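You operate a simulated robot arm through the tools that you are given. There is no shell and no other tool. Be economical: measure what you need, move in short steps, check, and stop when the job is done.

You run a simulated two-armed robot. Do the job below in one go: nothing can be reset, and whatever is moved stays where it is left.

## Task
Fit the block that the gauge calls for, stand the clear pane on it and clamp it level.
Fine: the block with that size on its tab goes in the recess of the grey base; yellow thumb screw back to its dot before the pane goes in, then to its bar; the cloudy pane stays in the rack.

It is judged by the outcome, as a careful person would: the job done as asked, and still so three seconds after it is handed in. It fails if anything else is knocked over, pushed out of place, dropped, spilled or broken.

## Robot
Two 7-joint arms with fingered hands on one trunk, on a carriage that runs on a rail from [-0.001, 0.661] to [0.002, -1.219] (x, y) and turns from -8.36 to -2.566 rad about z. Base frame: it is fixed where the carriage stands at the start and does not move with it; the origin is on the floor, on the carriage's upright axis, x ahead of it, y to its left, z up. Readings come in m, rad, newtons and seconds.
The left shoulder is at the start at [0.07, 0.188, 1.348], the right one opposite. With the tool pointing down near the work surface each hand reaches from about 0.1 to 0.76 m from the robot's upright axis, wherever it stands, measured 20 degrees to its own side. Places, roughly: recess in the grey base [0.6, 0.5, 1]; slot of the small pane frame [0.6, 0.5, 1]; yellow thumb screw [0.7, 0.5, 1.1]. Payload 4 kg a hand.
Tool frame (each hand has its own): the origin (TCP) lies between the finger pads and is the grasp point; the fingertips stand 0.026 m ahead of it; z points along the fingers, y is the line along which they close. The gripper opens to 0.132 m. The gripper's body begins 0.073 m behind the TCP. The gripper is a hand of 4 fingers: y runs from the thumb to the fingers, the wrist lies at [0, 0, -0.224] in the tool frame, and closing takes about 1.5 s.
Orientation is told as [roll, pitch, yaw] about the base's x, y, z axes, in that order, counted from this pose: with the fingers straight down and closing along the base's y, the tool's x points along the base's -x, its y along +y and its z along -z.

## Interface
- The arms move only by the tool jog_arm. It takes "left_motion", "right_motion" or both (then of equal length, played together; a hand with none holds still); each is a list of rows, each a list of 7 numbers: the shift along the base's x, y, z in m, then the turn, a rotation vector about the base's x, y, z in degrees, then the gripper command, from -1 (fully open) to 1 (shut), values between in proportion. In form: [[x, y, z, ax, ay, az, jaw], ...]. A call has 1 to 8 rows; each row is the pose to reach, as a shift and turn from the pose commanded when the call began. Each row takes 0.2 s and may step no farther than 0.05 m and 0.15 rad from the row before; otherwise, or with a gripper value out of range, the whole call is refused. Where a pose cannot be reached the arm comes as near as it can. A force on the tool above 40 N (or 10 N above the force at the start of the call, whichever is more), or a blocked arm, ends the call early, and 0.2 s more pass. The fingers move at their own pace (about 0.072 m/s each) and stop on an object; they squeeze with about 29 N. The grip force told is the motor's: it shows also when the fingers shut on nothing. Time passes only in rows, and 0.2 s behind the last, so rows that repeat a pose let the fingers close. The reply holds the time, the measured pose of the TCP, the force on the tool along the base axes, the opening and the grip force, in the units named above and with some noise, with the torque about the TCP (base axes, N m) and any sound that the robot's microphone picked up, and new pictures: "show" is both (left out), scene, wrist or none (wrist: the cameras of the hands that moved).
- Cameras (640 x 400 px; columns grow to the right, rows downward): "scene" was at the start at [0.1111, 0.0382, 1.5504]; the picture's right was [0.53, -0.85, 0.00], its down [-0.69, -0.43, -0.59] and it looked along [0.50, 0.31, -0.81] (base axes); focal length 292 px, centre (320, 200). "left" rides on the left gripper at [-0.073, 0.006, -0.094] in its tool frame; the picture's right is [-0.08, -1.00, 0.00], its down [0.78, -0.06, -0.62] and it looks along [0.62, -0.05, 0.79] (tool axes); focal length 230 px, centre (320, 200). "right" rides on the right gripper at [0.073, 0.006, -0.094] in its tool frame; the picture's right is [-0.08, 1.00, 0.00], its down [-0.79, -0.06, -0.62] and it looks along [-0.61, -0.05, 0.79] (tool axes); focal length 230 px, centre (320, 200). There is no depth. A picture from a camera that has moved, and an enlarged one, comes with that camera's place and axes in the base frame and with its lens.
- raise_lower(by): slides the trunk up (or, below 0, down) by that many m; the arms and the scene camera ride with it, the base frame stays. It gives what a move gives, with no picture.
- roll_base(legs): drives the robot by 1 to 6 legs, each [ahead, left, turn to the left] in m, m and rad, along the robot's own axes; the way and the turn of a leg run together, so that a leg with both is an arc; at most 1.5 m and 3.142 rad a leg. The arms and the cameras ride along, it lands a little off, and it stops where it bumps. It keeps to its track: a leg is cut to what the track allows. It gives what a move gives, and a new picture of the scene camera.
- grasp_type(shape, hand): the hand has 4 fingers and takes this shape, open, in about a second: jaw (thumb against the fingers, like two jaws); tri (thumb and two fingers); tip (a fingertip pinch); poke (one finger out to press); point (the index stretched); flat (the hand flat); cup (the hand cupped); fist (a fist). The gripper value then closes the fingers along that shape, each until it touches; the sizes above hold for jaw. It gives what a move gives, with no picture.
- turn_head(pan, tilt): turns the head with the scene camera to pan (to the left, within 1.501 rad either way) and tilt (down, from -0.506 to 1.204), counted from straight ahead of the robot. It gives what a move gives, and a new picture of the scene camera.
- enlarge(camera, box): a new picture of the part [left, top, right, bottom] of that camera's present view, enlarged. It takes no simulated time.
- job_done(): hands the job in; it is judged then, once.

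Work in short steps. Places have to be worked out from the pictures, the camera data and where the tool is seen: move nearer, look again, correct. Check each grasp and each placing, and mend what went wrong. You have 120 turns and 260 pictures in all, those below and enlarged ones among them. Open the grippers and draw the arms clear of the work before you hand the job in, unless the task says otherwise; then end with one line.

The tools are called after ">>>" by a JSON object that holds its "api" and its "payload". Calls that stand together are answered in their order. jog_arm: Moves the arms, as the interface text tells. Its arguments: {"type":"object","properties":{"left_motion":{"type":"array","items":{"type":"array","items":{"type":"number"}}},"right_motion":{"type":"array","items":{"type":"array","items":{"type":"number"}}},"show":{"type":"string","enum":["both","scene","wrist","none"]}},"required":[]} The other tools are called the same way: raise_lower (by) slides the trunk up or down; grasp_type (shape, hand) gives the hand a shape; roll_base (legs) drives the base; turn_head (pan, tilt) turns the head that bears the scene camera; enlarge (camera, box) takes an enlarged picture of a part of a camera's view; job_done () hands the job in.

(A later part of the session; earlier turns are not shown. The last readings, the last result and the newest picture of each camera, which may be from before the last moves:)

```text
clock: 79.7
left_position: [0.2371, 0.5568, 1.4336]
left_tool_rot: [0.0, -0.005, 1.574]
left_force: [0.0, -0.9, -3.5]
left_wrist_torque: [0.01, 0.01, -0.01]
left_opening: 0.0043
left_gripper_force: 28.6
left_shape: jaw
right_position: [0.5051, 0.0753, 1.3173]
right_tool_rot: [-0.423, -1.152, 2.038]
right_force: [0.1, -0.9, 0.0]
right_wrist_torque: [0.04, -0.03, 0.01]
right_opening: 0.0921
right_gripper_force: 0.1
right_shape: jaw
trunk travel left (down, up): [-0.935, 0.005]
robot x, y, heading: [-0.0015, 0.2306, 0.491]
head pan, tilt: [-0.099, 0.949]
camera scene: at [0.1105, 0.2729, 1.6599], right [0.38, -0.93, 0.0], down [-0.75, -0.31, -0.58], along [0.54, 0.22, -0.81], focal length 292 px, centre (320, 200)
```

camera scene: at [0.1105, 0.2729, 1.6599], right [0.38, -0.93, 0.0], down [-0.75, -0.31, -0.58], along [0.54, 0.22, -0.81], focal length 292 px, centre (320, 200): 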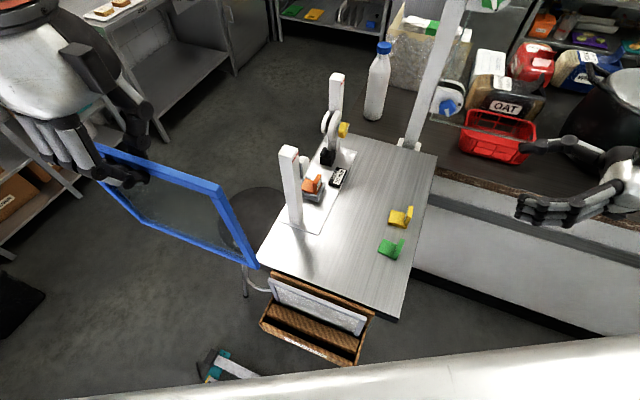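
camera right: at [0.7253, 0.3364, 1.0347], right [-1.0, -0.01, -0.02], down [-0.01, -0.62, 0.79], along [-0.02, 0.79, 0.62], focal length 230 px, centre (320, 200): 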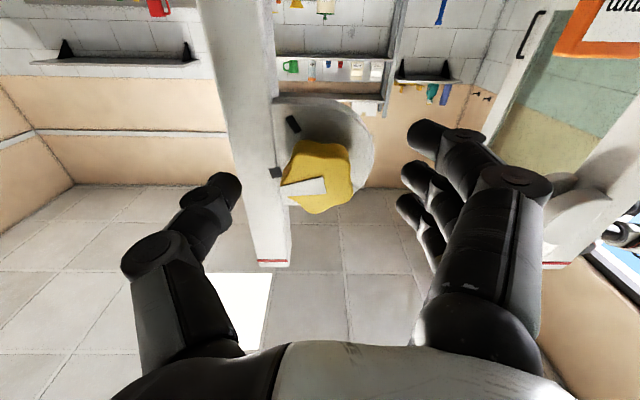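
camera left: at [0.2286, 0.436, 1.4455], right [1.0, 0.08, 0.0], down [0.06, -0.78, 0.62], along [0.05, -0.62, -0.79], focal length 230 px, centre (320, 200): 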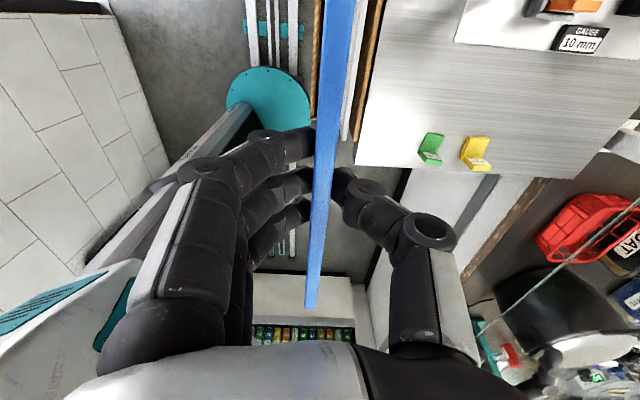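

Before moving in, I measure the fixture's slot from this clear viewpoint.

>>> {"api": "enlarge", "payload": {"camera": "scene", "box": [270, 60, 370, 240]}}

>>> {"api": "enlarge", "payload": {"camera": "scene", "box": [290, 90, 360, 170]}}

```text
2.22 times, centred on (320, 150) of scene
camera zoom: at [0.1105, 0.2729, 1.6599], right [0.38, -0.93, 0.0], down [-0.75, -0.31, -0.58], along [0.54, 0.22, -0.81], focal length 648 px, centre (320, 311)
```

zoom: 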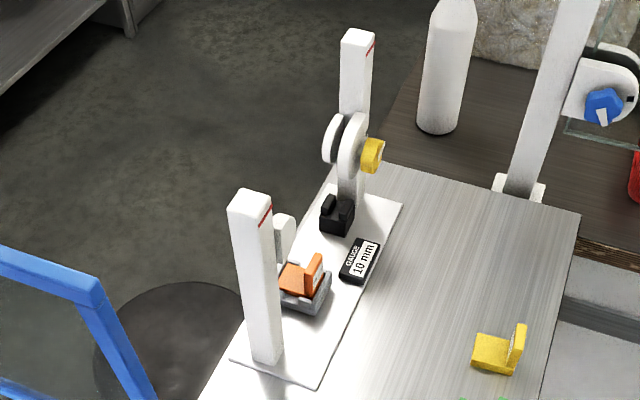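

```text
5.00 times, centred on (325, 130) of scene
camera zoom: at [0.1105, 0.2729, 1.6599], right [0.38, -0.93, 0.0], down [-0.75, -0.31, -0.58], along [0.54, 0.22, -0.81], focal length 1457 px, centre (295, 550)
```

zoom: 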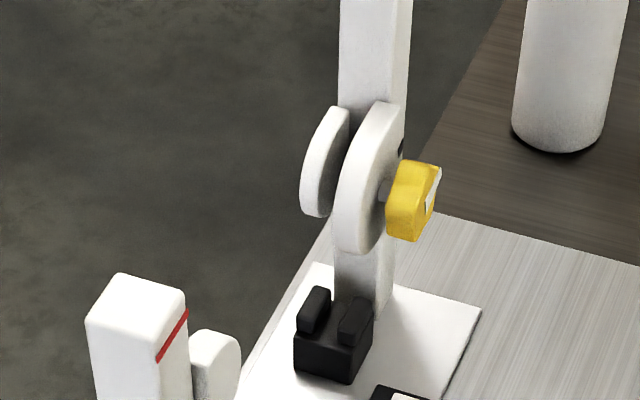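

>>> {"api": "enlarge", "payload": {"camera": "scene", "box": [318, 102, 348, 132]}}

>>> {"api": "enlarge", "payload": {"camera": "scene", "box": [300, 140, 345, 200]}}

```text
13.33 times, centred on (333, 117) of scene
camera zoom: at [0.1105, 0.2729, 1.6599], right [0.38, -0.93, 0.0], down [-0.75, -0.31, -0.58], along [0.54, 0.22, -0.81], focal length 3886 px, centre (147, 1307)
```

zoom: 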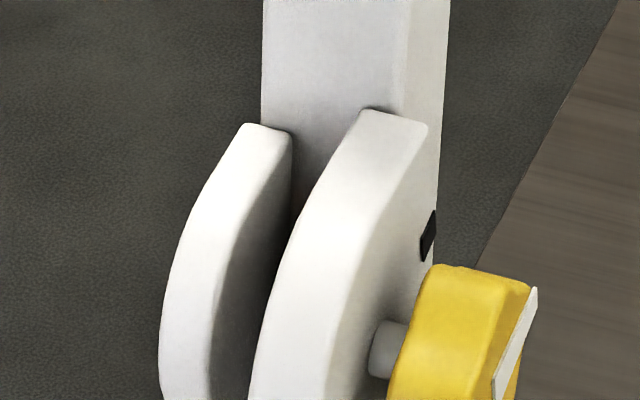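

```text
6.67 times, centred on (322, 170) of scene
camera zoom: at [0.1105, 0.2729, 1.6599], right [0.38, -0.93, 0.0], down [-0.75, -0.31, -0.58], along [0.54, 0.22, -0.81], focal length 1943 px, centre (303, 400)
```

zoom: 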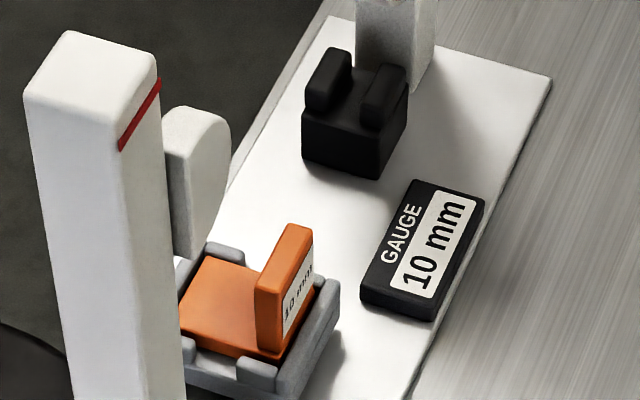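

Measured: posts' inner faces x≈.499 and .7555, clamp gap y≈.4905–.506. Pane target centre (.627,.498), yaw 0. I now swing the pane round while moving out, bottom above the post tops (~1.235).

>>> {"api": "jog_arm", "payload": {"left_motion": [[0.025, 0, 0.01, 0, 0, -8.2, 1], [0.05, -0.005, 0.02, 0, 0, -16.4, 1], [0.075, -0.01, 0.03, 0, 0, -24.6, 1], [0.1, -0.015, 0.035, 0, 0, -32.8, 1], [0.13, -0.02, 0.035, 0, 0, -41, 1], [0.16, -0.03, 0.035, 0, 0, -49.2, 1], [0.19, -0.04, 0.035, 0, 0, -57.4, 1], [0.22, -0.05, 0.035, 0, 0, -65.6, 1]], "show": "scene"}}

```text
clock: 81.5
left_position: [0.362, 0.573, 1.4405]
left_tool_rot: [-0.002, -0.001, 0.444]
left_force: [0.7, -1.1, -4.0]
left_wrist_torque: [-0.09, 0.08, 0.0]
left_opening: 0.0044
left_gripper_force: 28.9
left_shape: jaw
left hand out of reach, approached as far as the arm can: row 4, 5, 6, 7, 8
right_position: [0.5043, 0.0809, 1.3175]
right_tool_rot: [-0.419, -1.147, 2.033]
right_force: [0.2, 0.1, -0.6]
right_wrist_torque: [-0.03, -0.01, -0.02]
right_opening: 0.0919
right_gripper_force: 0.1
right_shape: jaw
trunk travel left (down, up): [-0.935, 0.005]
robot x, y, heading: [-0.0014, 0.2254, 0.49]
head pan, tilt: [-0.099, 0.949]
camera scene: at [0.1103, 0.2796, 1.6597], right [0.38, -0.92, 0.0], down [-0.75, -0.31, -0.58], along [0.54, 0.22, -0.81], focal length 292 px, centre (320, 200)
```

scene: 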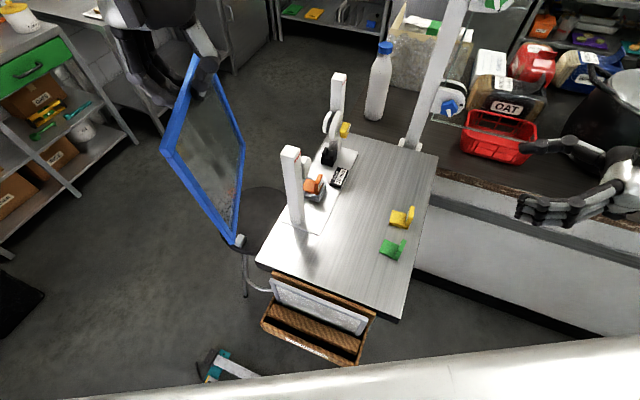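

High reach is limited here. I'll enter laterally from −y between the posts at TCP z≈1.355 (above the discs). For that I square the base: roll right and turn the heading back to 0.

>>> {"api": "roll_base", "payload": {"legs": [[-0.118, -0.22, 0], [0, 0, -0.49]]}}

```text
clock: 84.7
left_position: [0.483, 0.113, 1.4399]
left_tool_rot: [-0.004, 0.0, -0.045]
left_force: [-0.2, 0.1, -3.9]
left_wrist_torque: [0.02, 0.02, -0.05]
left_opening: 0.0038
left_gripper_force: 28.9
left_shape: jaw
right_position: [0.3758, -0.3879, 1.3182]
right_tool_rot: [-0.419, -1.149, 1.54]
right_force: [-0.1, 0.4, -0.5]
right_wrist_torque: [-0.02, -0.02, -0.01]
right_opening: 0.092
right_gripper_force: 0.1
right_shape: jaw
trunk travel left (down, up): [-0.935, 0.005]
robot x, y, heading: [0.0008, -0.021, -0.002]
head pan, tilt: [-0.099, 0.949]
camera scene: at [0.1221, -0.0276, 1.6597], right [-0.1, -0.99, 0.0], down [-0.81, 0.08, -0.58], along [0.58, -0.06, -0.81], focal length 292 px, centre (320, 200)
```

scene: 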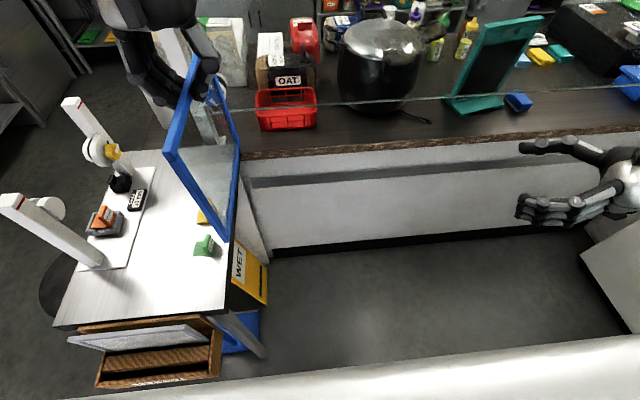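

Clear of the fixture. I square the pane's yaw, then roll left to bring it in front (−y) of the slot.

>>> {"api": "jog_arm", "payload": {"left_motion": [[0, -0.02, -0.02, 0, 0, 1.3, 1], [0.02, -0.04, -0.04, 0, 0, 2.5, 1]], "show": "none"}}

>>> {"api": "roll_base", "payload": {"legs": [[0, 0.32, 0]]}}

```text
clock: 85.3
left_position: [0.4686, 0.1095, 1.4058]
left_tool_rot: [-0.005, 0.0, -0.002]
left_force: [-0.4, 0.8, -3.9]
left_wrist_torque: [0.04, -0.03, -0.01]
left_opening: 0.0037
left_gripper_force: 28.8
left_shape: jaw
left hand out of reach, approached as far as the arm can: row 1, 2
right_position: [0.3759, -0.3885, 1.3183]
right_tool_rot: [-0.419, -1.148, 1.543]
right_force: [0.6, -0.2, 0.0]
right_wrist_torque: [-0.03, -0.01, -0.01]
right_opening: 0.092
right_gripper_force: 0.1
right_shape: jaw
trunk travel left (down, up): [-0.935, 0.005]
robot x, y, heading: [-0.0044, -0.0197, -0.006]
head pan, tilt: [-0.099, 0.949]
```

```text
clock: 87.5
left_position: [0.4662, 0.4255, 1.407]
left_tool_rot: [-0.002, 0.0, 0.0]
left_force: [-0.7, -0.8, -3.5]
left_wrist_torque: [0.05, 0.04, -0.01]
left_opening: 0.0039
left_gripper_force: 29.4
left_shape: jaw
right_position: [0.3747, -0.0709, 1.3188]
right_tool_rot: [-0.421, -1.151, 1.543]
right_force: [0.5, 0.0, -1.2]
right_wrist_torque: [0.07, -0.01, 0.01]
right_opening: 0.0921
right_gripper_force: 0.0
right_shape: jaw
trunk travel left (down, up): [-0.935, 0.005]
robot x, y, heading: [0.0009, 0.2991, -0.005]
head pan, tilt: [-0.099, 0.949]
camera scene: at [0.1211, 0.2875, 1.6597], right [-0.1, -0.99, 0.0], down [-0.81, 0.08, -0.58], along [0.58, -0.06, -0.81], focal length 292 px, centre (320, 200)
```

scene: 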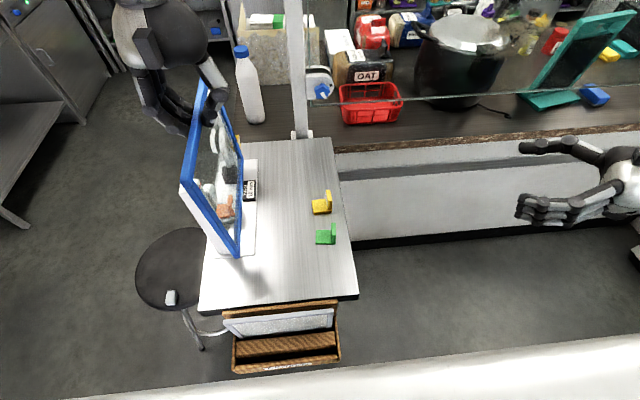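

The pane is in front of the slot. I lower to z≈1.355 and extend in x to test reach.

>>> {"api": "jog_arm", "payload": {"left_motion": [[0, -0.01, -0.025, 0, 0, 0, 1], [0.03, -0.02, -0.05, 0, 0, 0, 1], [0.075, -0.02, -0.05, 0, 0, 0, 1], [0.12, -0.02, -0.05, 0, 0, 0, 1], [0.16, -0.02, -0.05, 0, 0, 0, 1]], "show": "none"}}

```text
clock: 88.7
left_position: [0.5777, 0.4739, 1.3569]
left_tool_rot: [-0.005, -0.002, -0.002]
left_force: [-0.2, 0.8, -3.6]
left_wrist_torque: [0.07, 0.03, -0.01]
left_opening: 0.0039
left_gripper_force: 29.2
left_shape: jaw
left hand out of reach, approached as far as the arm can: row 2, 3, 4, 5
right_position: [0.3748, -0.0699, 1.3178]
right_tool_rot: [-0.422, -1.149, 1.544]
right_force: [0.4, 0.1, 1.1]
right_wrist_torque: [-0.01, -0.01, 0.02]
right_opening: 0.092
right_gripper_force: 0.0
right_shape: jaw
trunk travel left (down, up): [-0.935, 0.005]
robot x, y, heading: [-0.0016, 0.2971, -0.004]
head pan, tilt: [-0.099, 0.949]
```

Reach falls ~5 cm short at this height. Turning the base right will push the left shoulder forward. I first back the pane away from the post.

>>> {"api": "jog_arm", "payload": {"left_motion": [[-0.02, -0.03, 0.0, 0, 0, 0, 1], [-0.05, -0.06, 0.01, 0, 0, 0, 1], [-0.085, -0.09, 0.02, 0, 0, 0, 1], [-0.12, -0.11, 0.03, 0, 0, 0, 1]], "show": "none"}}

>>> {"api": "roll_base", "payload": {"legs": [[0, 0, -0.6]]}}

```text
clock: 89.7
left_position: [0.4845, 0.4253, 1.3753]
left_tool_rot: [-0.006, -0.001, 0.0]
left_force: [0.1, -0.3, -4.4]
left_wrist_torque: [0.02, 0.09, 0.01]
left_opening: 0.0039
left_gripper_force: 29.3
left_shape: jaw
left hand out of reach, approached as far as the arm can: row 1, 2, 3, 4
right_position: [0.3765, -0.068, 1.3181]
right_tool_rot: [-0.42, -1.15, 1.544]
right_force: [-0.1, -0.1, 0.2]
right_wrist_torque: [0.0, 0.02, 0.01]
right_opening: 0.0921
right_gripper_force: 0.1
right_shape: jaw
trunk travel left (down, up): [-0.935, 0.005]
robot x, y, heading: [0.0004, 0.2976, 0.0]
head pan, tilt: [-0.099, 0.949]
```

```text
clock: 91.7
left_position: [0.472, 0.1288, 1.3747]
left_tool_rot: [-0.005, -0.001, -0.599]
left_force: [-0.8, 0.0, -3.6]
left_wrist_torque: [0.04, -0.04, 0.02]
left_opening: 0.004
left_gripper_force: 29.2
left_shape: jaw
right_position: [0.1025, -0.2163, 1.3179]
right_tool_rot: [-0.42, -1.149, 0.941]
right_force: [-0.4, -0.3, 1.0]
right_wrist_torque: [0.0, 0.01, -0.02]
right_opening: 0.092
right_gripper_force: 0.1
right_shape: jaw
trunk travel left (down, up): [-0.935, 0.005]
robot x, y, heading: [0.0003, 0.3011, -0.604]
head pan, tilt: [-0.099, 0.949]
camera scene: at [0.0962, 0.224, 1.6597], right [-0.65, -0.76, 0.0], down [-0.62, 0.52, -0.58], along [0.44, -0.38, -0.81], focal length 292 px, centre (320, 200)
```

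scene: 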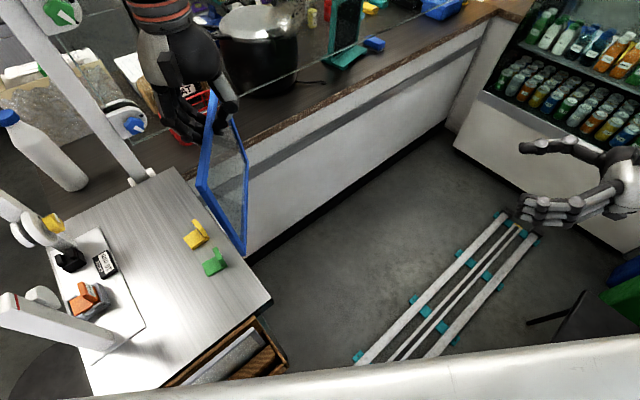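

Now roll left 0.12, square the pane's yaw while moving it to the staging place in front of the slot, and turn the head to watch.

>>> {"api": "roll_base", "payload": {"legs": [[-0.068, 0.099, 0]]}}

>>> {"api": "jog_arm", "payload": {"left_motion": [[0.01, 0.005, 0, 0, 0, 7, 1], [0.02, 0.01, 0, 0, 0, 14, 1], [0.03, 0.02, 0, 0, 0, 21, 1], [0.04, 0.05, 0, 0, 0, 28, 1], [0.06, 0.09, 0, 0, 0, 34.6, 1], [0.09, 0.12, 0, 0, 0, 34.6, 1], [0.12, 0.14, 0, 0, 0, 34.6, 1], [0.15, 0.145, 0, 0, 0, 34.6, 1]], "show": "none"}}

>>> {"api": "turn_head", "payload": {"pan": 0.95, "tilt": 0.75}}

```text
clock: 93.0
left_position: [0.4716, 0.2432, 1.3745]
left_tool_rot: [-0.005, 0.003, -0.6]
left_force: [0.1, 0.2, -2.6]
left_wrist_torque: [0.04, 0.03, 0.0]
left_opening: 0.0038
left_gripper_force: 28.6
left_shape: jaw
right_position: [0.1014, -0.1017, 1.3164]
right_tool_rot: [-0.416, -1.153, 0.94]
right_force: [-0.2, 0.2, 0.3]
right_wrist_torque: [0.01, -0.05, 0.0]
right_opening: 0.0922
right_gripper_force: 0.0
right_shape: jaw
trunk travel left (down, up): [-0.935, 0.005]
robot x, y, heading: [0.0026, 0.4159, -0.603]
head pan, tilt: [-0.099, 0.949]
camera scene: at [0.0954, 0.3378, 1.6595], right [-0.65, -0.76, 0.0], down [-0.62, 0.53, -0.58], along [0.44, -0.37, -0.81], focal length 292 px, centre (320, 200)
```

scene: 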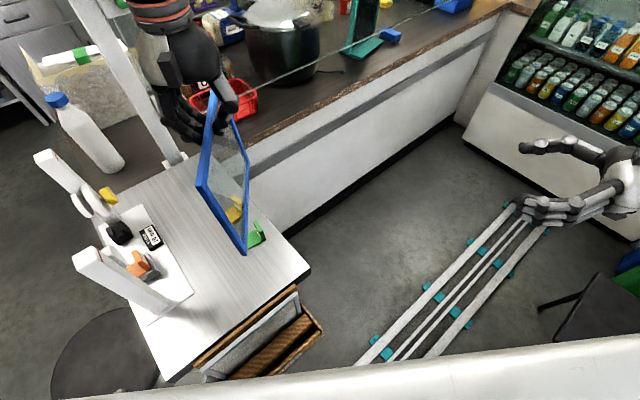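

```text
clock: 94.8
left_position: [0.6231, 0.3934, 1.3748]
left_tool_rot: [-0.004, -0.001, 0.005]
left_force: [-0.5, 0.5, -3.5]
left_wrist_torque: [0.06, 0.05, 0.01]
left_opening: 0.004
left_gripper_force: 29.5
left_shape: jaw
right_position: [0.102, -0.0982, 1.3165]
right_tool_rot: [-0.418, -1.148, 0.941]
right_force: [1.2, -0.4, -0.3]
right_wrist_torque: [-0.01, 0.0, 0.01]
right_opening: 0.0922
right_gripper_force: 0.0
right_shape: jaw
trunk travel left (down, up): [-0.935, 0.005]
robot x, y, heading: [-0.0023, 0.4166, -0.603]
head pan, tilt: [-0.099, 0.949]
```

```text
clock: 96.0
left_position: [0.6212, 0.3926, 1.3747]
left_tool_rot: [-0.006, -0.002, 0.004]
left_force: [-0.2, 0.5, -3.4]
left_wrist_torque: [0.04, 0.01, 0.0]
left_opening: 0.0039
left_gripper_force: 29.2
left_shape: jaw
right_position: [0.1024, -0.098, 1.3183]
right_tool_rot: [-0.419, -1.149, 0.943]
right_force: [0.6, 0.3, 0.9]
right_wrist_torque: [-0.02, -0.03, 0.01]
right_opening: 0.0921
right_gripper_force: 0.1
right_shape: jaw
trunk travel left (down, up): [-0.935, 0.005]
robot x, y, heading: [-0.0012, 0.4154, -0.6]
head pan, tilt: [0.949, 0.75]
camera scene: at [0.1182, 0.4174, 1.6752], right [0.34, -0.94, 0.0], down [-0.64, -0.23, -0.73], along [0.69, 0.25, -0.68], focal length 292 px, centre (320, 200)
```

scene: 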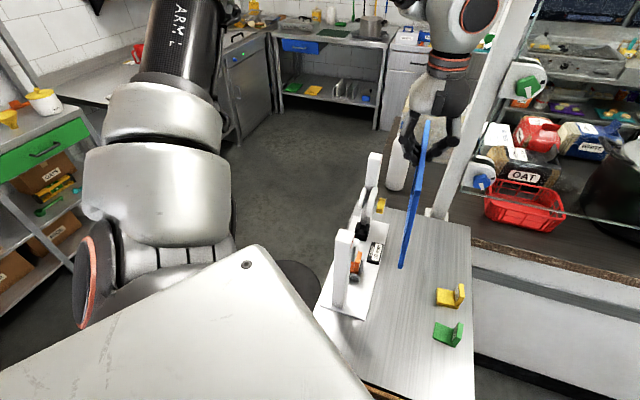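

Fully reachable here. I zoom on the pane to get its exact lower corners relative to the hand.

>>> {"api": "enlarge", "payload": {"camera": "scene", "box": [320, 110, 470, 310]}}

>>> {"api": "enlarge", "payload": {"camera": "left", "box": [160, 40, 480, 400]}}

```text
2.00 times, centred on (395, 210) of scene
camera zoom: at [0.1182, 0.4174, 1.6752], right [0.34, -0.94, 0.0], down [-0.64, -0.23, -0.73], along [0.69, 0.25, -0.68], focal length 583 px, centre (170, 180)
```

zoom: 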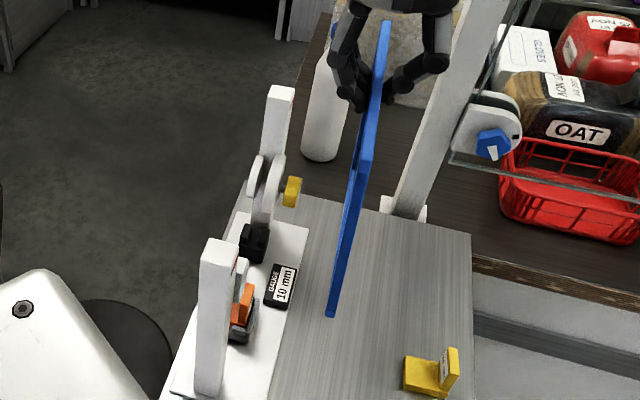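

```text
1.11 times, centred on (320, 220) of left
camera zoom: at [0.6935, 0.4002, 1.4674], right [0.08, -1.0, 0.01], down [-0.79, -0.06, 0.62], along [-0.61, -0.05, -0.79], focal length 256 px, centre (320, 178)
```

zoom: 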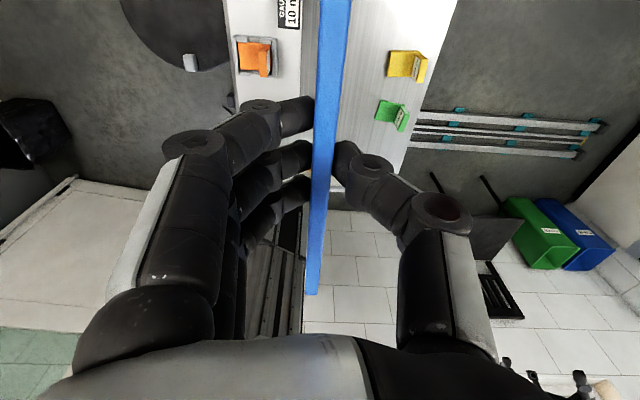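

>>> {"api": "enlarge", "payload": {"camera": "scene", "box": [390, 170, 430, 275]}}

```text
3.81 times, centred on (410, 222) of scene
camera zoom: at [0.1182, 0.4174, 1.6752], right [0.34, -0.94, 0.0], down [-0.64, -0.23, -0.73], along [0.69, 0.25, -0.68], focal length 1110 px, centre (-23, 114)
```

zoom: 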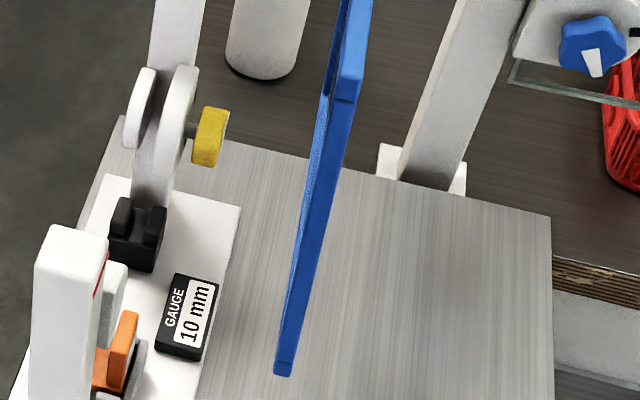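

The pane hangs ~3° off vertical (bottom toward −y) and its bottom is ≈.207 below the TCP. I correct the tilt, raise 2 cm, and shift x to centre it.

>>> {"api": "jog_arm", "payload": {"left_motion": [[0.004, 0, 0.01, 1.5, 0, 0, 1], [0.0085, 0, 0.02, 3, 0, 0, 1], [0.0085, 0.02, 0.02, 3, 0, 0, 1], [0.0085, 0.045, 0.02, 3, 0, 0, 1]], "show": "none"}}

>>> {"api": "enlarge", "payload": {"camera": "scene", "box": [330, 110, 430, 270]}}

```text
clock: 97.0
left_position: [0.6297, 0.4393, 1.3949]
left_tool_rot: [0.046, -0.001, 0.005]
left_force: [-0.1, 0.3, -2.7]
left_wrist_torque: [-0.02, 0.0, 0.0]
left_opening: 0.0042
left_gripper_force: 29.0
left_shape: jaw
right_position: [0.1013, -0.095, 1.3194]
right_tool_rot: [-0.425, -1.146, 0.946]
right_force: [-0.2, -0.1, 0.6]
right_wrist_torque: [0.03, 0.02, -0.01]
right_opening: 0.0923
right_gripper_force: 0.1
right_shape: jaw
trunk travel left (down, up): [-0.935, 0.005]
robot x, y, heading: [-0.003, 0.4205, -0.602]
head pan, tilt: [0.949, 0.75]
```

```text
2.50 times, centred on (380, 190) of scene
camera zoom: at [0.1176, 0.4211, 1.6753], right [0.34, -0.94, 0.0], down [-0.64, -0.23, -0.73], along [0.69, 0.25, -0.68], focal length 729 px, centre (170, 225)
```

zoom: 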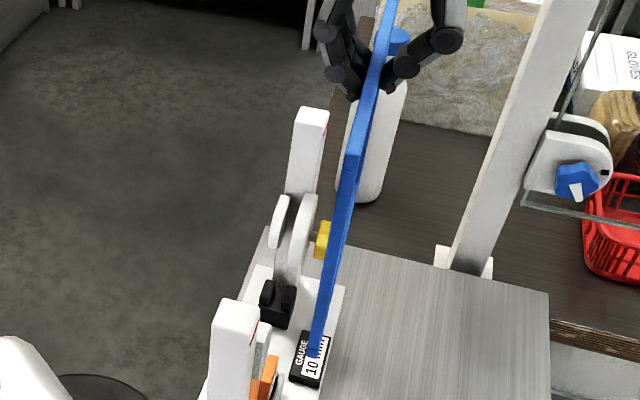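

Alignment is good: near end x≈.504 vs post .499. I nudge +3 mm in x, +1° tilt, and move in between the posts at this height.

>>> {"api": "jog_arm", "payload": {"left_motion": [[0.0035, 0.015, 0, 1, 0, 0, 1], [0.0035, 0.03, 0, 1, 0, 0, 1], [0.0035, 0.045, 0, 1, 0, 0, 1], [0.0035, 0.061, 0, 1, 0, 0, 1]], "show": "none"}}

>>> {"api": "enlarge", "payload": {"camera": "scene", "box": [320, 110, 400, 270]}}

>>> {"api": "enlarge", "payload": {"camera": "left", "box": [220, 40, 420, 320]}}

```text
clock: 98.0
left_position: [0.6326, 0.4987, 1.3942]
left_tool_rot: [0.066, -0.003, 0.005]
left_force: [0.6, -0.7, -3.1]
left_wrist_torque: [-0.16, 0.01, -0.03]
left_opening: 0.0042
left_gripper_force: 29.4
left_shape: jaw
right_position: [0.1022, -0.0977, 1.3182]
right_tool_rot: [-0.421, -1.147, 0.942]
right_force: [-0.1, -0.2, 0.0]
right_wrist_torque: [0.0, 0.01, -0.01]
right_opening: 0.0925
right_gripper_force: 0.0
right_shape: jaw
trunk travel left (down, up): [-0.935, 0.005]
robot x, y, heading: [0.0006, 0.4189, -0.605]
head pan, tilt: [0.949, 0.75]
```

```text
2.50 times, centred on (360, 190) of scene
camera zoom: at [0.1178, 0.4175, 1.6753], right [0.34, -0.94, 0.0], down [-0.64, -0.23, -0.73], along [0.69, 0.25, -0.68], focal length 729 px, centre (220, 225)
```

zoom: 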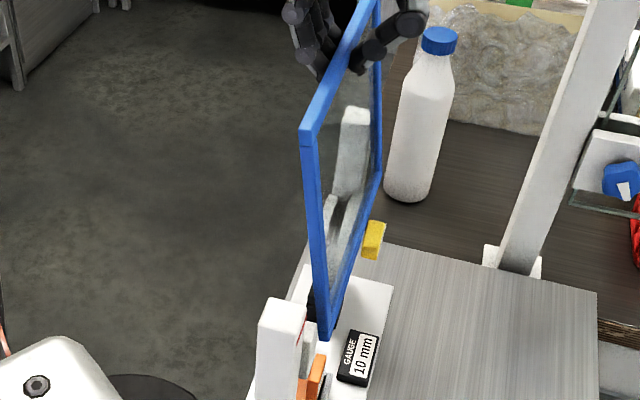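

```text
1.43 times, centred on (320, 180) of left
camera zoom: at [0.705, 0.4993, 1.488], right [0.08, -0.99, -0.06], down [-0.79, -0.1, 0.61], along [-0.61, 0.0, -0.79], focal length 329 px, centre (320, 229)
```

zoom: 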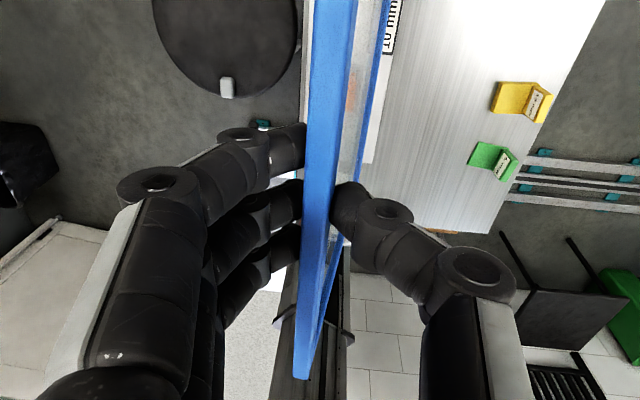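

The pane's bottom caught the left disc (its top is at ≈1.20, higher than the right one) and swung in the grip. I back out, raise it 3.5 cm, and correct the tilt.

>>> {"api": "jog_arm", "payload": {"left_motion": [[0, -0.025, 0.005, 0, 0, 0, 1], [0, -0.05, 0.01, 0, 0, 0, 1], [0, -0.065, 0.025, 4, 0, 0, 1], [0, -0.065, 0.038, 8, 0, 0, 1], [0, -0.065, 0.038, 8, 0, 0, 1]], "show": "none"}}

>>> {"api": "enlarge", "payload": {"camera": "scene", "box": [320, 90, 420, 270]}}

```text
clock: 99.2
left_position: [0.6332, 0.4343, 1.4337]
left_tool_rot: [0.204, -0.001, 0.003]
left_force: [0.1, -0.4, -3.6]
left_wrist_torque: [-0.06, -0.01, 0.0]
left_opening: 0.0041
left_gripper_force: 29.2
left_shape: jaw
right_position: [0.1019, -0.0975, 1.3185]
right_tool_rot: [-0.42, -1.152, 0.943]
right_force: [-0.3, -0.1, -0.5]
right_wrist_torque: [-0.04, 0.05, 0.0]
right_opening: 0.092
right_gripper_force: 0.1
right_shape: jaw
trunk travel left (down, up): [-0.935, 0.005]
robot x, y, heading: [0.0011, 0.4185, -0.601]
head pan, tilt: [0.949, 0.75]
```

```text
2.22 times, centred on (370, 180) of scene
camera zoom: at [0.1183, 0.4181, 1.6752], right [0.34, -0.94, 0.0], down [-0.64, -0.23, -0.73], along [0.69, 0.25, -0.68], focal length 648 px, centre (209, 244)
```

zoom: 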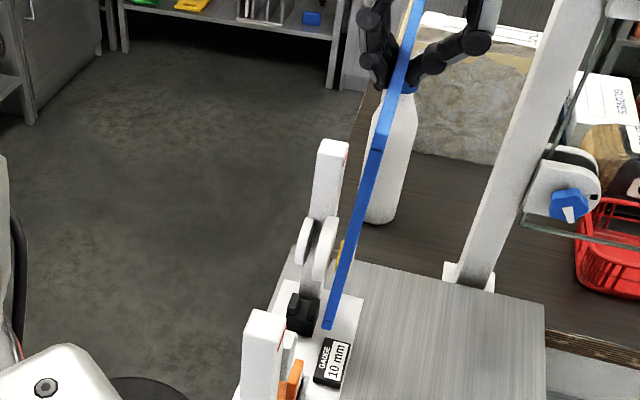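

Now ~3° over-tilted; I take back 2.5° and move in again, bottom at ≈1.226, above the discs.

>>> {"api": "jog_arm", "payload": {"left_motion": [[0, 0.015, 0, -2.5, 0, 0, 1], [0, 0.035, 0, -2.5, 0, 0, 1], [0, 0.05, 0, -2.5, 0, 0, 1], [0, 0.064, 0, -2.5, 0, 0, 1]], "show": "none"}}

>>> {"api": "enlarge", "payload": {"camera": "scene", "box": [320, 90, 400, 270]}}

>>> {"api": "enlarge", "payload": {"camera": "left", "box": [220, 0, 420, 320]}}

```text
clock: 100.2
left_position: [0.6332, 0.4985, 1.4329]
left_tool_rot: [0.162, -0.002, 0.003]
left_force: [-0.3, -0.9, -4.9]
left_wrist_torque: [-0.17, 0.03, -0.12]
left_opening: 0.0043
left_gripper_force: 29.5
left_shape: jaw
right_position: [0.1016, -0.0972, 1.319]
right_tool_rot: [-0.421, -1.148, 0.944]
right_force: [0.0, 0.3, 0.4]
right_wrist_torque: [0.01, 0.0, -0.02]
right_opening: 0.092
right_gripper_force: 0.0
right_shape: jaw
trunk travel left (down, up): [-0.935, 0.005]
robot x, y, heading: [0.0048, 0.419, -0.603]
head pan, tilt: [0.949, 0.75]
```

```text
2.22 times, centred on (360, 180) of scene
camera zoom: at [0.1177, 0.4182, 1.6753], right [0.34, -0.94, 0.0], down [-0.64, -0.23, -0.73], along [0.69, 0.25, -0.68], focal length 648 px, centre (231, 244)
```

zoom: 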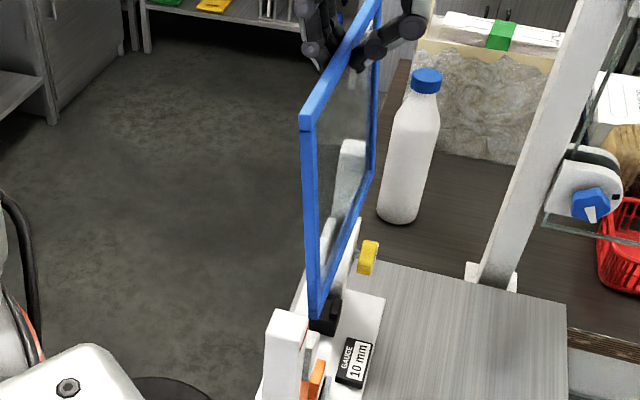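

```text
1.25 times, centred on (320, 160) of left
camera zoom: at [0.705, 0.49, 1.5257], right [0.08, -0.98, -0.16], down [-0.79, -0.16, 0.6], along [-0.61, 0.08, -0.79], focal length 288 px, centre (320, 250)
```

zoom: 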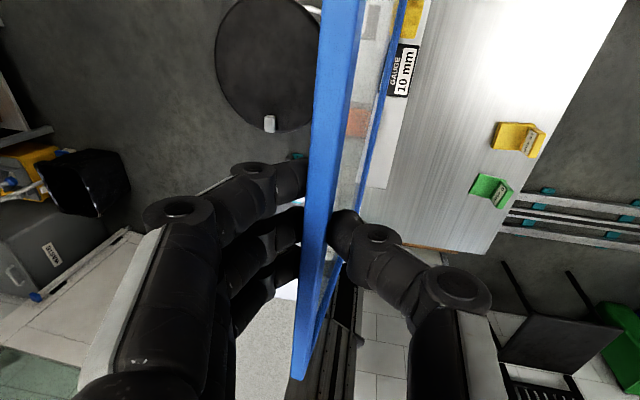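

The torque signs show the pane's +x end touching the right post, so it is a few mm too far in x. I zoom on both ends to measure the offset.

>>> {"api": "enlarge", "payload": {"camera": "scene", "box": [340, 190, 380, 250]}}

>>> {"api": "enlarge", "payload": {"camera": "scene", "box": [350, 130, 390, 190]}}

```text
6.67 times, centred on (360, 220) of scene
camera zoom: at [0.1177, 0.4182, 1.6753], right [0.34, -0.94, 0.0], down [-0.64, -0.23, -0.73], along [0.69, 0.25, -0.68], focal length 1943 px, centre (53, 67)
```

zoom: 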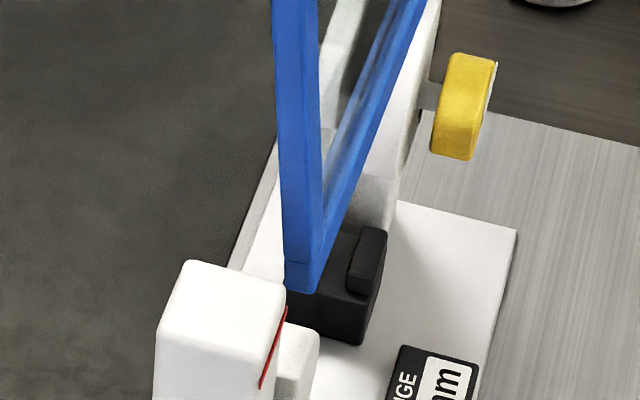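

```text
6.67 times, centred on (370, 160) of scene
camera zoom: at [0.1177, 0.4182, 1.6753], right [0.34, -0.94, 0.0], down [-0.64, -0.23, -0.73], along [0.69, 0.25, -0.68], focal length 1943 px, centre (-13, 467)
```

zoom: 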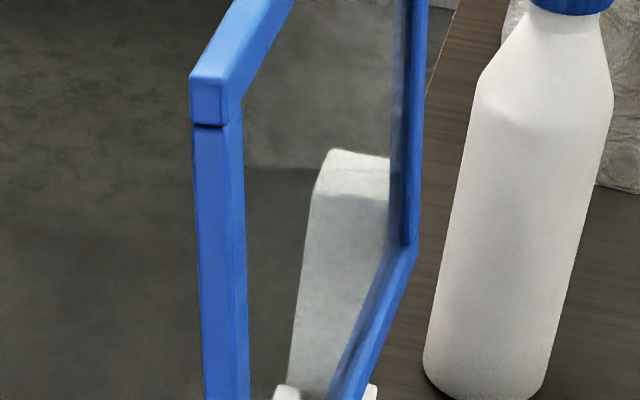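

Putting the estimates together the pane's centre is ≈8 mm too far in +x. I back out, shift x by −8.5 mm, re-straighten the tilt (+7°), and look.

>>> {"api": "jog_arm", "payload": {"left_motion": [[0, -0.025, 0.002, 0, 0, 0, 1], [-0.004, -0.045, 0.004, 2, 0, 0, 1], [-0.0085, -0.055, 0.004, 7, 0, 0, 1], [-0.0085, -0.055, 0.004, 7, 0, 0, 1]], "show": "none"}}

>>> {"api": "enlarge", "payload": {"camera": "scene", "box": [335, 110, 405, 250]}}

```text
clock: 101.2
left_position: [0.6248, 0.4421, 1.4368]
left_tool_rot: [0.283, -0.002, 0.004]
left_force: [-0.6, 0.7, -3.8]
left_wrist_torque: [-0.05, -0.02, -0.01]
left_opening: 0.0046
left_gripper_force: 28.9
left_shape: jaw
right_position: [0.1023, -0.0975, 1.3193]
right_tool_rot: [-0.42, -1.149, 0.943]
right_force: [0.6, -0.6, 0.0]
right_wrist_torque: [-0.02, 0.01, 0.01]
right_opening: 0.092
right_gripper_force: 0.0
right_shape: jaw
trunk travel left (down, up): [-0.935, 0.005]
robot x, y, heading: [0.0005, 0.4157, -0.605]
head pan, tilt: [0.949, 0.75]
```

```text
2.86 times, centred on (370, 180) of scene
camera zoom: at [0.1186, 0.4186, 1.6752], right [0.34, -0.94, 0.0], down [-0.64, -0.23, -0.73], along [0.69, 0.25, -0.68], focal length 833 px, centre (177, 257)
```

zoom: 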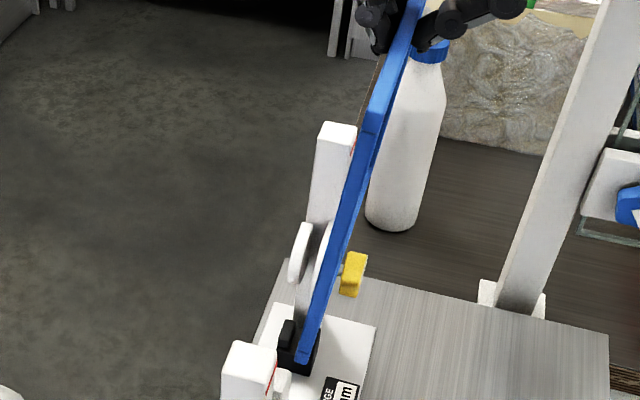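

Over-straightened by ~4.5°; I take that back and move in again.

>>> {"api": "jog_arm", "payload": {"left_motion": [[0, 0.01, 0, -4.5, 0, 0, 1], [0, 0.025, 0, -4.5, 0, 0, 1], [0, 0.04, 0, -4.5, 0, 0, 1], [0, 0.053, 0, -4.5, 0, 0, 1]], "show": "none"}}

>>> {"api": "enlarge", "payload": {"camera": "scene", "box": [335, 110, 405, 250]}}

```text
clock: 102.2
left_position: [0.6243, 0.4966, 1.437]
left_tool_rot: [0.204, -0.001, 0.004]
left_force: [1.0, 0.5, -3.0]
left_wrist_torque: [-0.06, 0.01, 0.02]
left_opening: 0.0044
left_gripper_force: 29.2
left_shape: jaw
right_position: [0.1017, -0.0985, 1.319]
right_tool_rot: [-0.422, -1.148, 0.944]
right_force: [-0.3, -0.1, -0.8]
right_wrist_torque: [0.01, -0.01, 0.01]
right_opening: 0.0922
right_gripper_force: 0.0
right_shape: jaw
trunk travel left (down, up): [-0.935, 0.005]
robot x, y, heading: [-0.0009, 0.4164, -0.601]
head pan, tilt: [0.949, 0.75]
```

```text
2.86 times, centred on (370, 180) of scene
camera zoom: at [0.1176, 0.4187, 1.6753], right [0.34, -0.94, 0.0], down [-0.64, -0.23, -0.73], along [0.69, 0.25, -0.68], focal length 833 px, centre (177, 257)
```

zoom: 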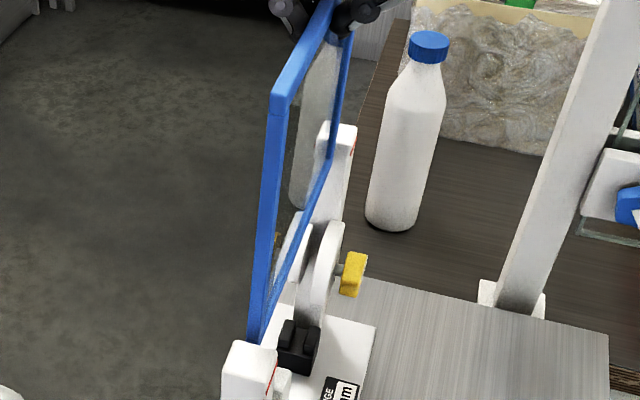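

The pane is in between the posts without contact, nearly vertical at y≈.500. I nudge −2.5 mm in y and lower gently into the disc gaps.

>>> {"api": "jog_arm", "payload": {"left_motion": [[0, -0.0025, -0.005, 0, 0, 0, 1], [0, -0.0025, -0.015, 0, 0, 0, 1], [0, -0.0025, -0.025, 0, 0, 0, 1], [0, -0.0025, -0.035, 0, 0, 0, 1], [0, -0.0025, -0.045, 0, 0, 0, 1]], "show": "none"}}

>>> {"api": "enlarge", "payload": {"camera": "scene", "box": [325, 120, 395, 260]}}

```text
clock: 103.5
left_position: [0.6243, 0.4923, 1.3926]
left_tool_rot: [0.206, -0.002, 0.004]
left_force: [0.5, 0.6, -3.4]
left_wrist_torque: [-0.06, 0.02, 0.02]
left_opening: 0.0044
left_gripper_force: 28.8
left_shape: jaw
right_position: [0.1023, -0.0978, 1.3181]
right_tool_rot: [-0.419, -1.149, 0.942]
right_force: [0.1, 0.0, 1.0]
right_wrist_torque: [0.0, -0.01, 0.02]
right_opening: 0.0922
right_gripper_force: 0.1
right_shape: jaw
trunk travel left (down, up): [-0.935, 0.005]
robot x, y, heading: [-0.0009, 0.4159, -0.602]
head pan, tilt: [0.949, 0.75]
```

```text
2.86 times, centred on (360, 190) of scene
camera zoom: at [0.1182, 0.4176, 1.6753], right [0.34, -0.94, 0.0], down [-0.64, -0.23, -0.73], along [0.69, 0.25, -0.68], focal length 833 px, centre (206, 229)
```

zoom: 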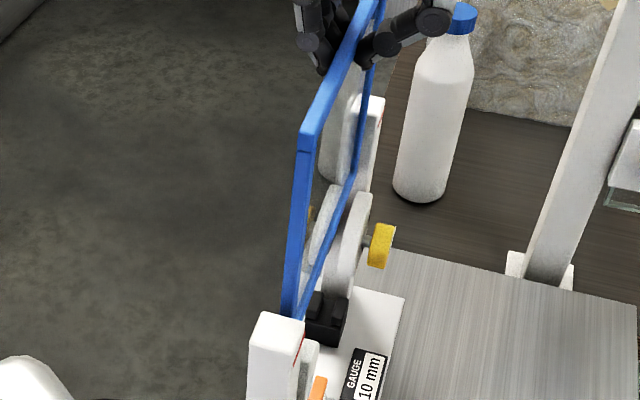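

>>> {"api": "enlarge", "payload": {"camera": "scene", "box": [355, 160, 395, 220]}}

```text
6.67 times, centred on (375, 190) of scene
camera zoom: at [0.1182, 0.4176, 1.6753], right [0.34, -0.94, 0.0], down [-0.64, -0.23, -0.73], along [0.69, 0.25, -0.68], focal length 1943 px, centre (-47, 267)
```

zoom: 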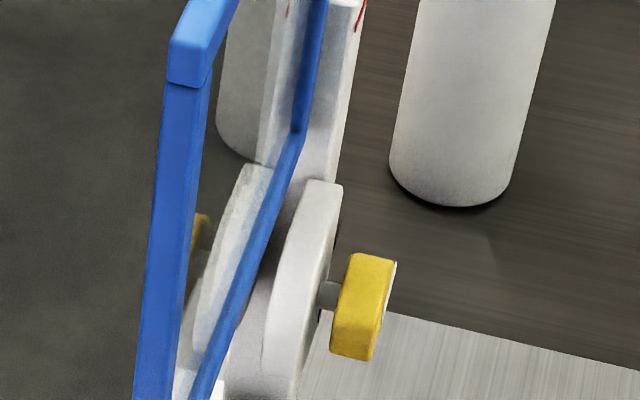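

The far lower corner is heading right into the gap between the discs. I continue lowering.

>>> {"api": "jog_arm", "payload": {"left_motion": [[0, 0.001, -0.012, 0, 0, 0, 1], [0, 0.001, -0.024, 0, 0, 0, 1], [0, 0.001, -0.036, 0, 0, 0, 1], [0, 0.001, -0.048, 0, 0, 0, 1], [0, 0.001, -0.06, 0, 0, 0, 1]], "show": "none"}}

>>> {"api": "enlarge", "payload": {"camera": "scene", "box": [330, 140, 400, 260]}}

```text
clock: 104.7
left_position: [0.6252, 0.4939, 1.3319]
left_tool_rot: [0.205, -0.002, 0.002]
left_force: [0.3, 0.4, -3.5]
left_wrist_torque: [-0.03, 0.02, 0.01]
left_opening: 0.0044
left_gripper_force: 29.1
left_shape: jaw
right_position: [0.1019, -0.0978, 1.3189]
right_tool_rot: [-0.419, -1.148, 0.942]
right_force: [0.8, -0.1, -0.9]
right_wrist_torque: [0.0, 0.01, -0.01]
right_opening: 0.0919
right_gripper_force: 0.0
right_shape: jaw
trunk travel left (down, up): [-0.935, 0.005]
robot x, y, heading: [-0.0012, 0.4192, -0.603]
head pan, tilt: [0.949, 0.75]
```

```text
3.33 times, centred on (365, 200) of scene
camera zoom: at [0.1186, 0.4175, 1.6752], right [0.34, -0.94, 0.0], down [-0.64, -0.23, -0.73], along [0.69, 0.25, -0.68], focal length 972 px, centre (170, 200)
```

zoom: 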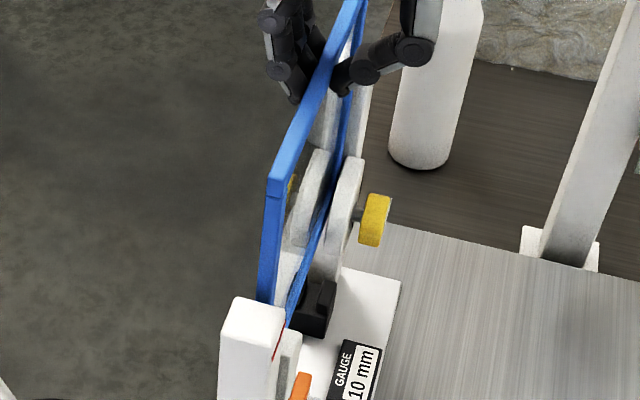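

Both edges are in the gaps, no contact. I lower another 8 cm and inspect the black holder's slot.

>>> {"api": "jog_arm", "payload": {"left_motion": [[0, 0.001, -0.015, 0, 0, 0, 1], [0, 0.001, -0.03, 0, 0, 0, 1], [0, 0.001, -0.045, 0, 0, 0, 1], [0, 0.001, -0.06, 0, 0, 0, 1], [0, 0.001, -0.072, 0, 0, 0, 1]], "show": "none"}}

>>> {"api": "enlarge", "payload": {"camera": "scene", "box": [330, 160, 400, 270]}}

```text
clock: 105.8
left_position: [0.6257, 0.4947, 1.2596]
left_tool_rot: [0.204, -0.002, 0.003]
left_force: [0.6, -0.5, -3.2]
left_wrist_torque: [-0.03, 0.01, 0.04]
left_opening: 0.0043
left_gripper_force: 29.1
left_shape: jaw
right_position: [0.1018, -0.0972, 1.3174]
right_tool_rot: [-0.419, -1.15, 0.942]
right_force: [-0.5, -1.1, 0.7]
right_wrist_torque: [0.01, 0.01, 0.01]
right_opening: 0.092
right_gripper_force: 0.1
right_shape: jaw
trunk travel left (down, up): [-0.935, 0.005]
robot x, y, heading: [-0.0007, 0.4195, -0.606]
head pan, tilt: [0.949, 0.75]
```

```text
3.64 times, centred on (365, 215) of scene
camera zoom: at [0.1187, 0.4175, 1.6752], right [0.34, -0.94, 0.0], down [-0.64, -0.23, -0.73], along [0.69, 0.25, -0.68], focal length 1060 px, centre (156, 146)
```

zoom: 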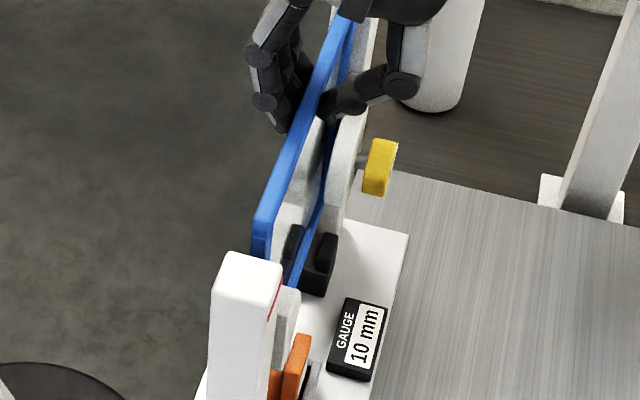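

>>> {"api": "jog_arm", "payload": {"left_motion": [[0, 0.0, -0.01, 0, 0, 0, 1], [0, 0.0, -0.02, 0, 0, 0, 1], [0, 0.0, -0.03, 0, 0, 0, 1], [0, 0.0, -0.036, 0, 0, 0, 1]], "show": "none"}}

>>> {"api": "enlarge", "payload": {"camera": "scene", "box": [330, 170, 390, 270]}}

```text
clock: 106.8
left_position: [0.6239, 0.4925, 1.2273]
left_tool_rot: [0.202, -0.01, 0.003]
left_force: [7.3, -0.6, 25.0]
left_wrist_torque: [0.13, -0.1, -0.02]
left_opening: 0.0056
left_gripper_force: 28.7
left_shape: jaw
right_position: [0.0987, -0.0986, 1.3183]
right_tool_rot: [-0.424, -1.151, 0.947]
right_force: [-0.8, 0.1, 0.5]
right_wrist_torque: [-0.02, -0.01, 0.0]
right_opening: 0.0921
right_gripper_force: 0.0
right_shape: jaw
trunk travel left (down, up): [-0.935, 0.005]
robot x, y, heading: [-0.0, 0.4157, -0.604]
head pan, tilt: [0.949, 0.75]
```

```text
4.00 times, centred on (360, 220) of scene
camera zoom: at [0.1141, 0.417, 1.6762], right [0.34, -0.94, 0.0], down [-0.64, -0.23, -0.73], along [0.69, 0.25, -0.68], focal length 1166 px, centre (160, 120)
```

zoom: 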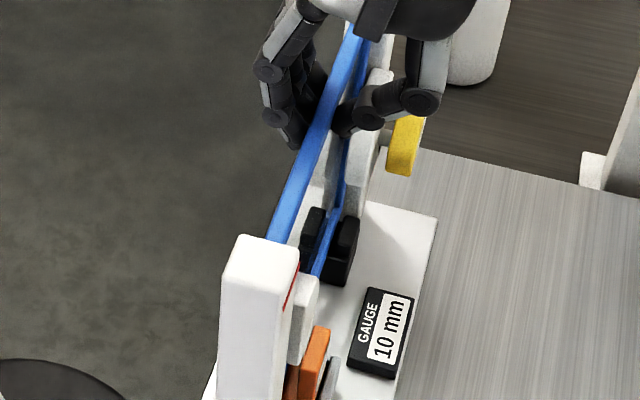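

Firm contact at z≈1.227; the torque indicates it rests on the block. I relieve the pressure, then open the fingers gently so that the pane settles on both supports.

>>> {"api": "jog_arm", "payload": {"left_motion": [[0, 0, 0.003, 0, 0, 0, 1], [0, 0, 0.004, 0, 0, 0, 1], [0, 0, 0.004, 0, 0, 0, 0.75], [0, 0, 0.004, 0, 0, 0, 0.6], [0, 0, 0.004, 0, 0, 0, 0.5]], "show": "none"}}

>>> {"api": "enlarge", "payload": {"camera": "scene", "box": [330, 150, 400, 270]}}

>>> {"api": "enlarge", "payload": {"camera": "left", "box": [220, 0, 420, 320]}}

```text
clock: 108.0
left_position: [0.6235, 0.4942, 1.2276]
left_tool_rot: [0.204, -0.003, 0.004]
left_force: [-0.4, 1.0, -0.5]
left_wrist_torque: [0.02, -0.02, 0.01]
left_opening: 0.0325
left_gripper_force: 0.1
left_shape: jaw
right_position: [0.101, -0.0982, 1.3172]
right_tool_rot: [-0.42, -1.15, 0.943]
right_force: [-0.2, -0.5, 0.3]
right_wrist_torque: [-0.01, 0.01, -0.01]
right_opening: 0.0919
right_gripper_force: 0.1
right_shape: jaw
trunk travel left (down, up): [-0.935, 0.005]
robot x, y, heading: [-0.0018, 0.4173, -0.605]
head pan, tilt: [0.949, 0.75]
```

```text
3.33 times, centred on (365, 210) of scene
camera zoom: at [0.1171, 0.4176, 1.6753], right [0.34, -0.94, 0.0], down [-0.64, -0.23, -0.73], along [0.69, 0.25, -0.68], focal length 972 px, centre (170, 167)
```

zoom: 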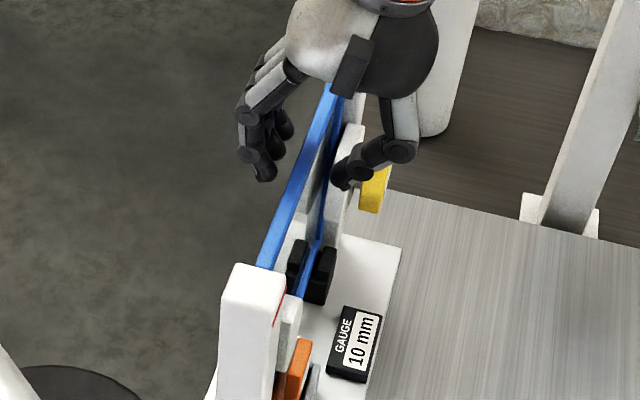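

```text
1.25 times, centred on (320, 160) of left
camera zoom: at [0.6955, 0.4824, 1.3202], right [0.08, -0.98, -0.2], down [-0.79, -0.19, 0.59], along [-0.61, 0.11, -0.78], focal length 288 px, centre (320, 250)
```

zoom: 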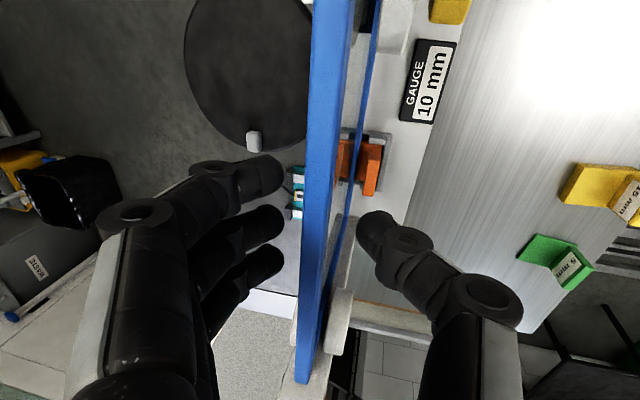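

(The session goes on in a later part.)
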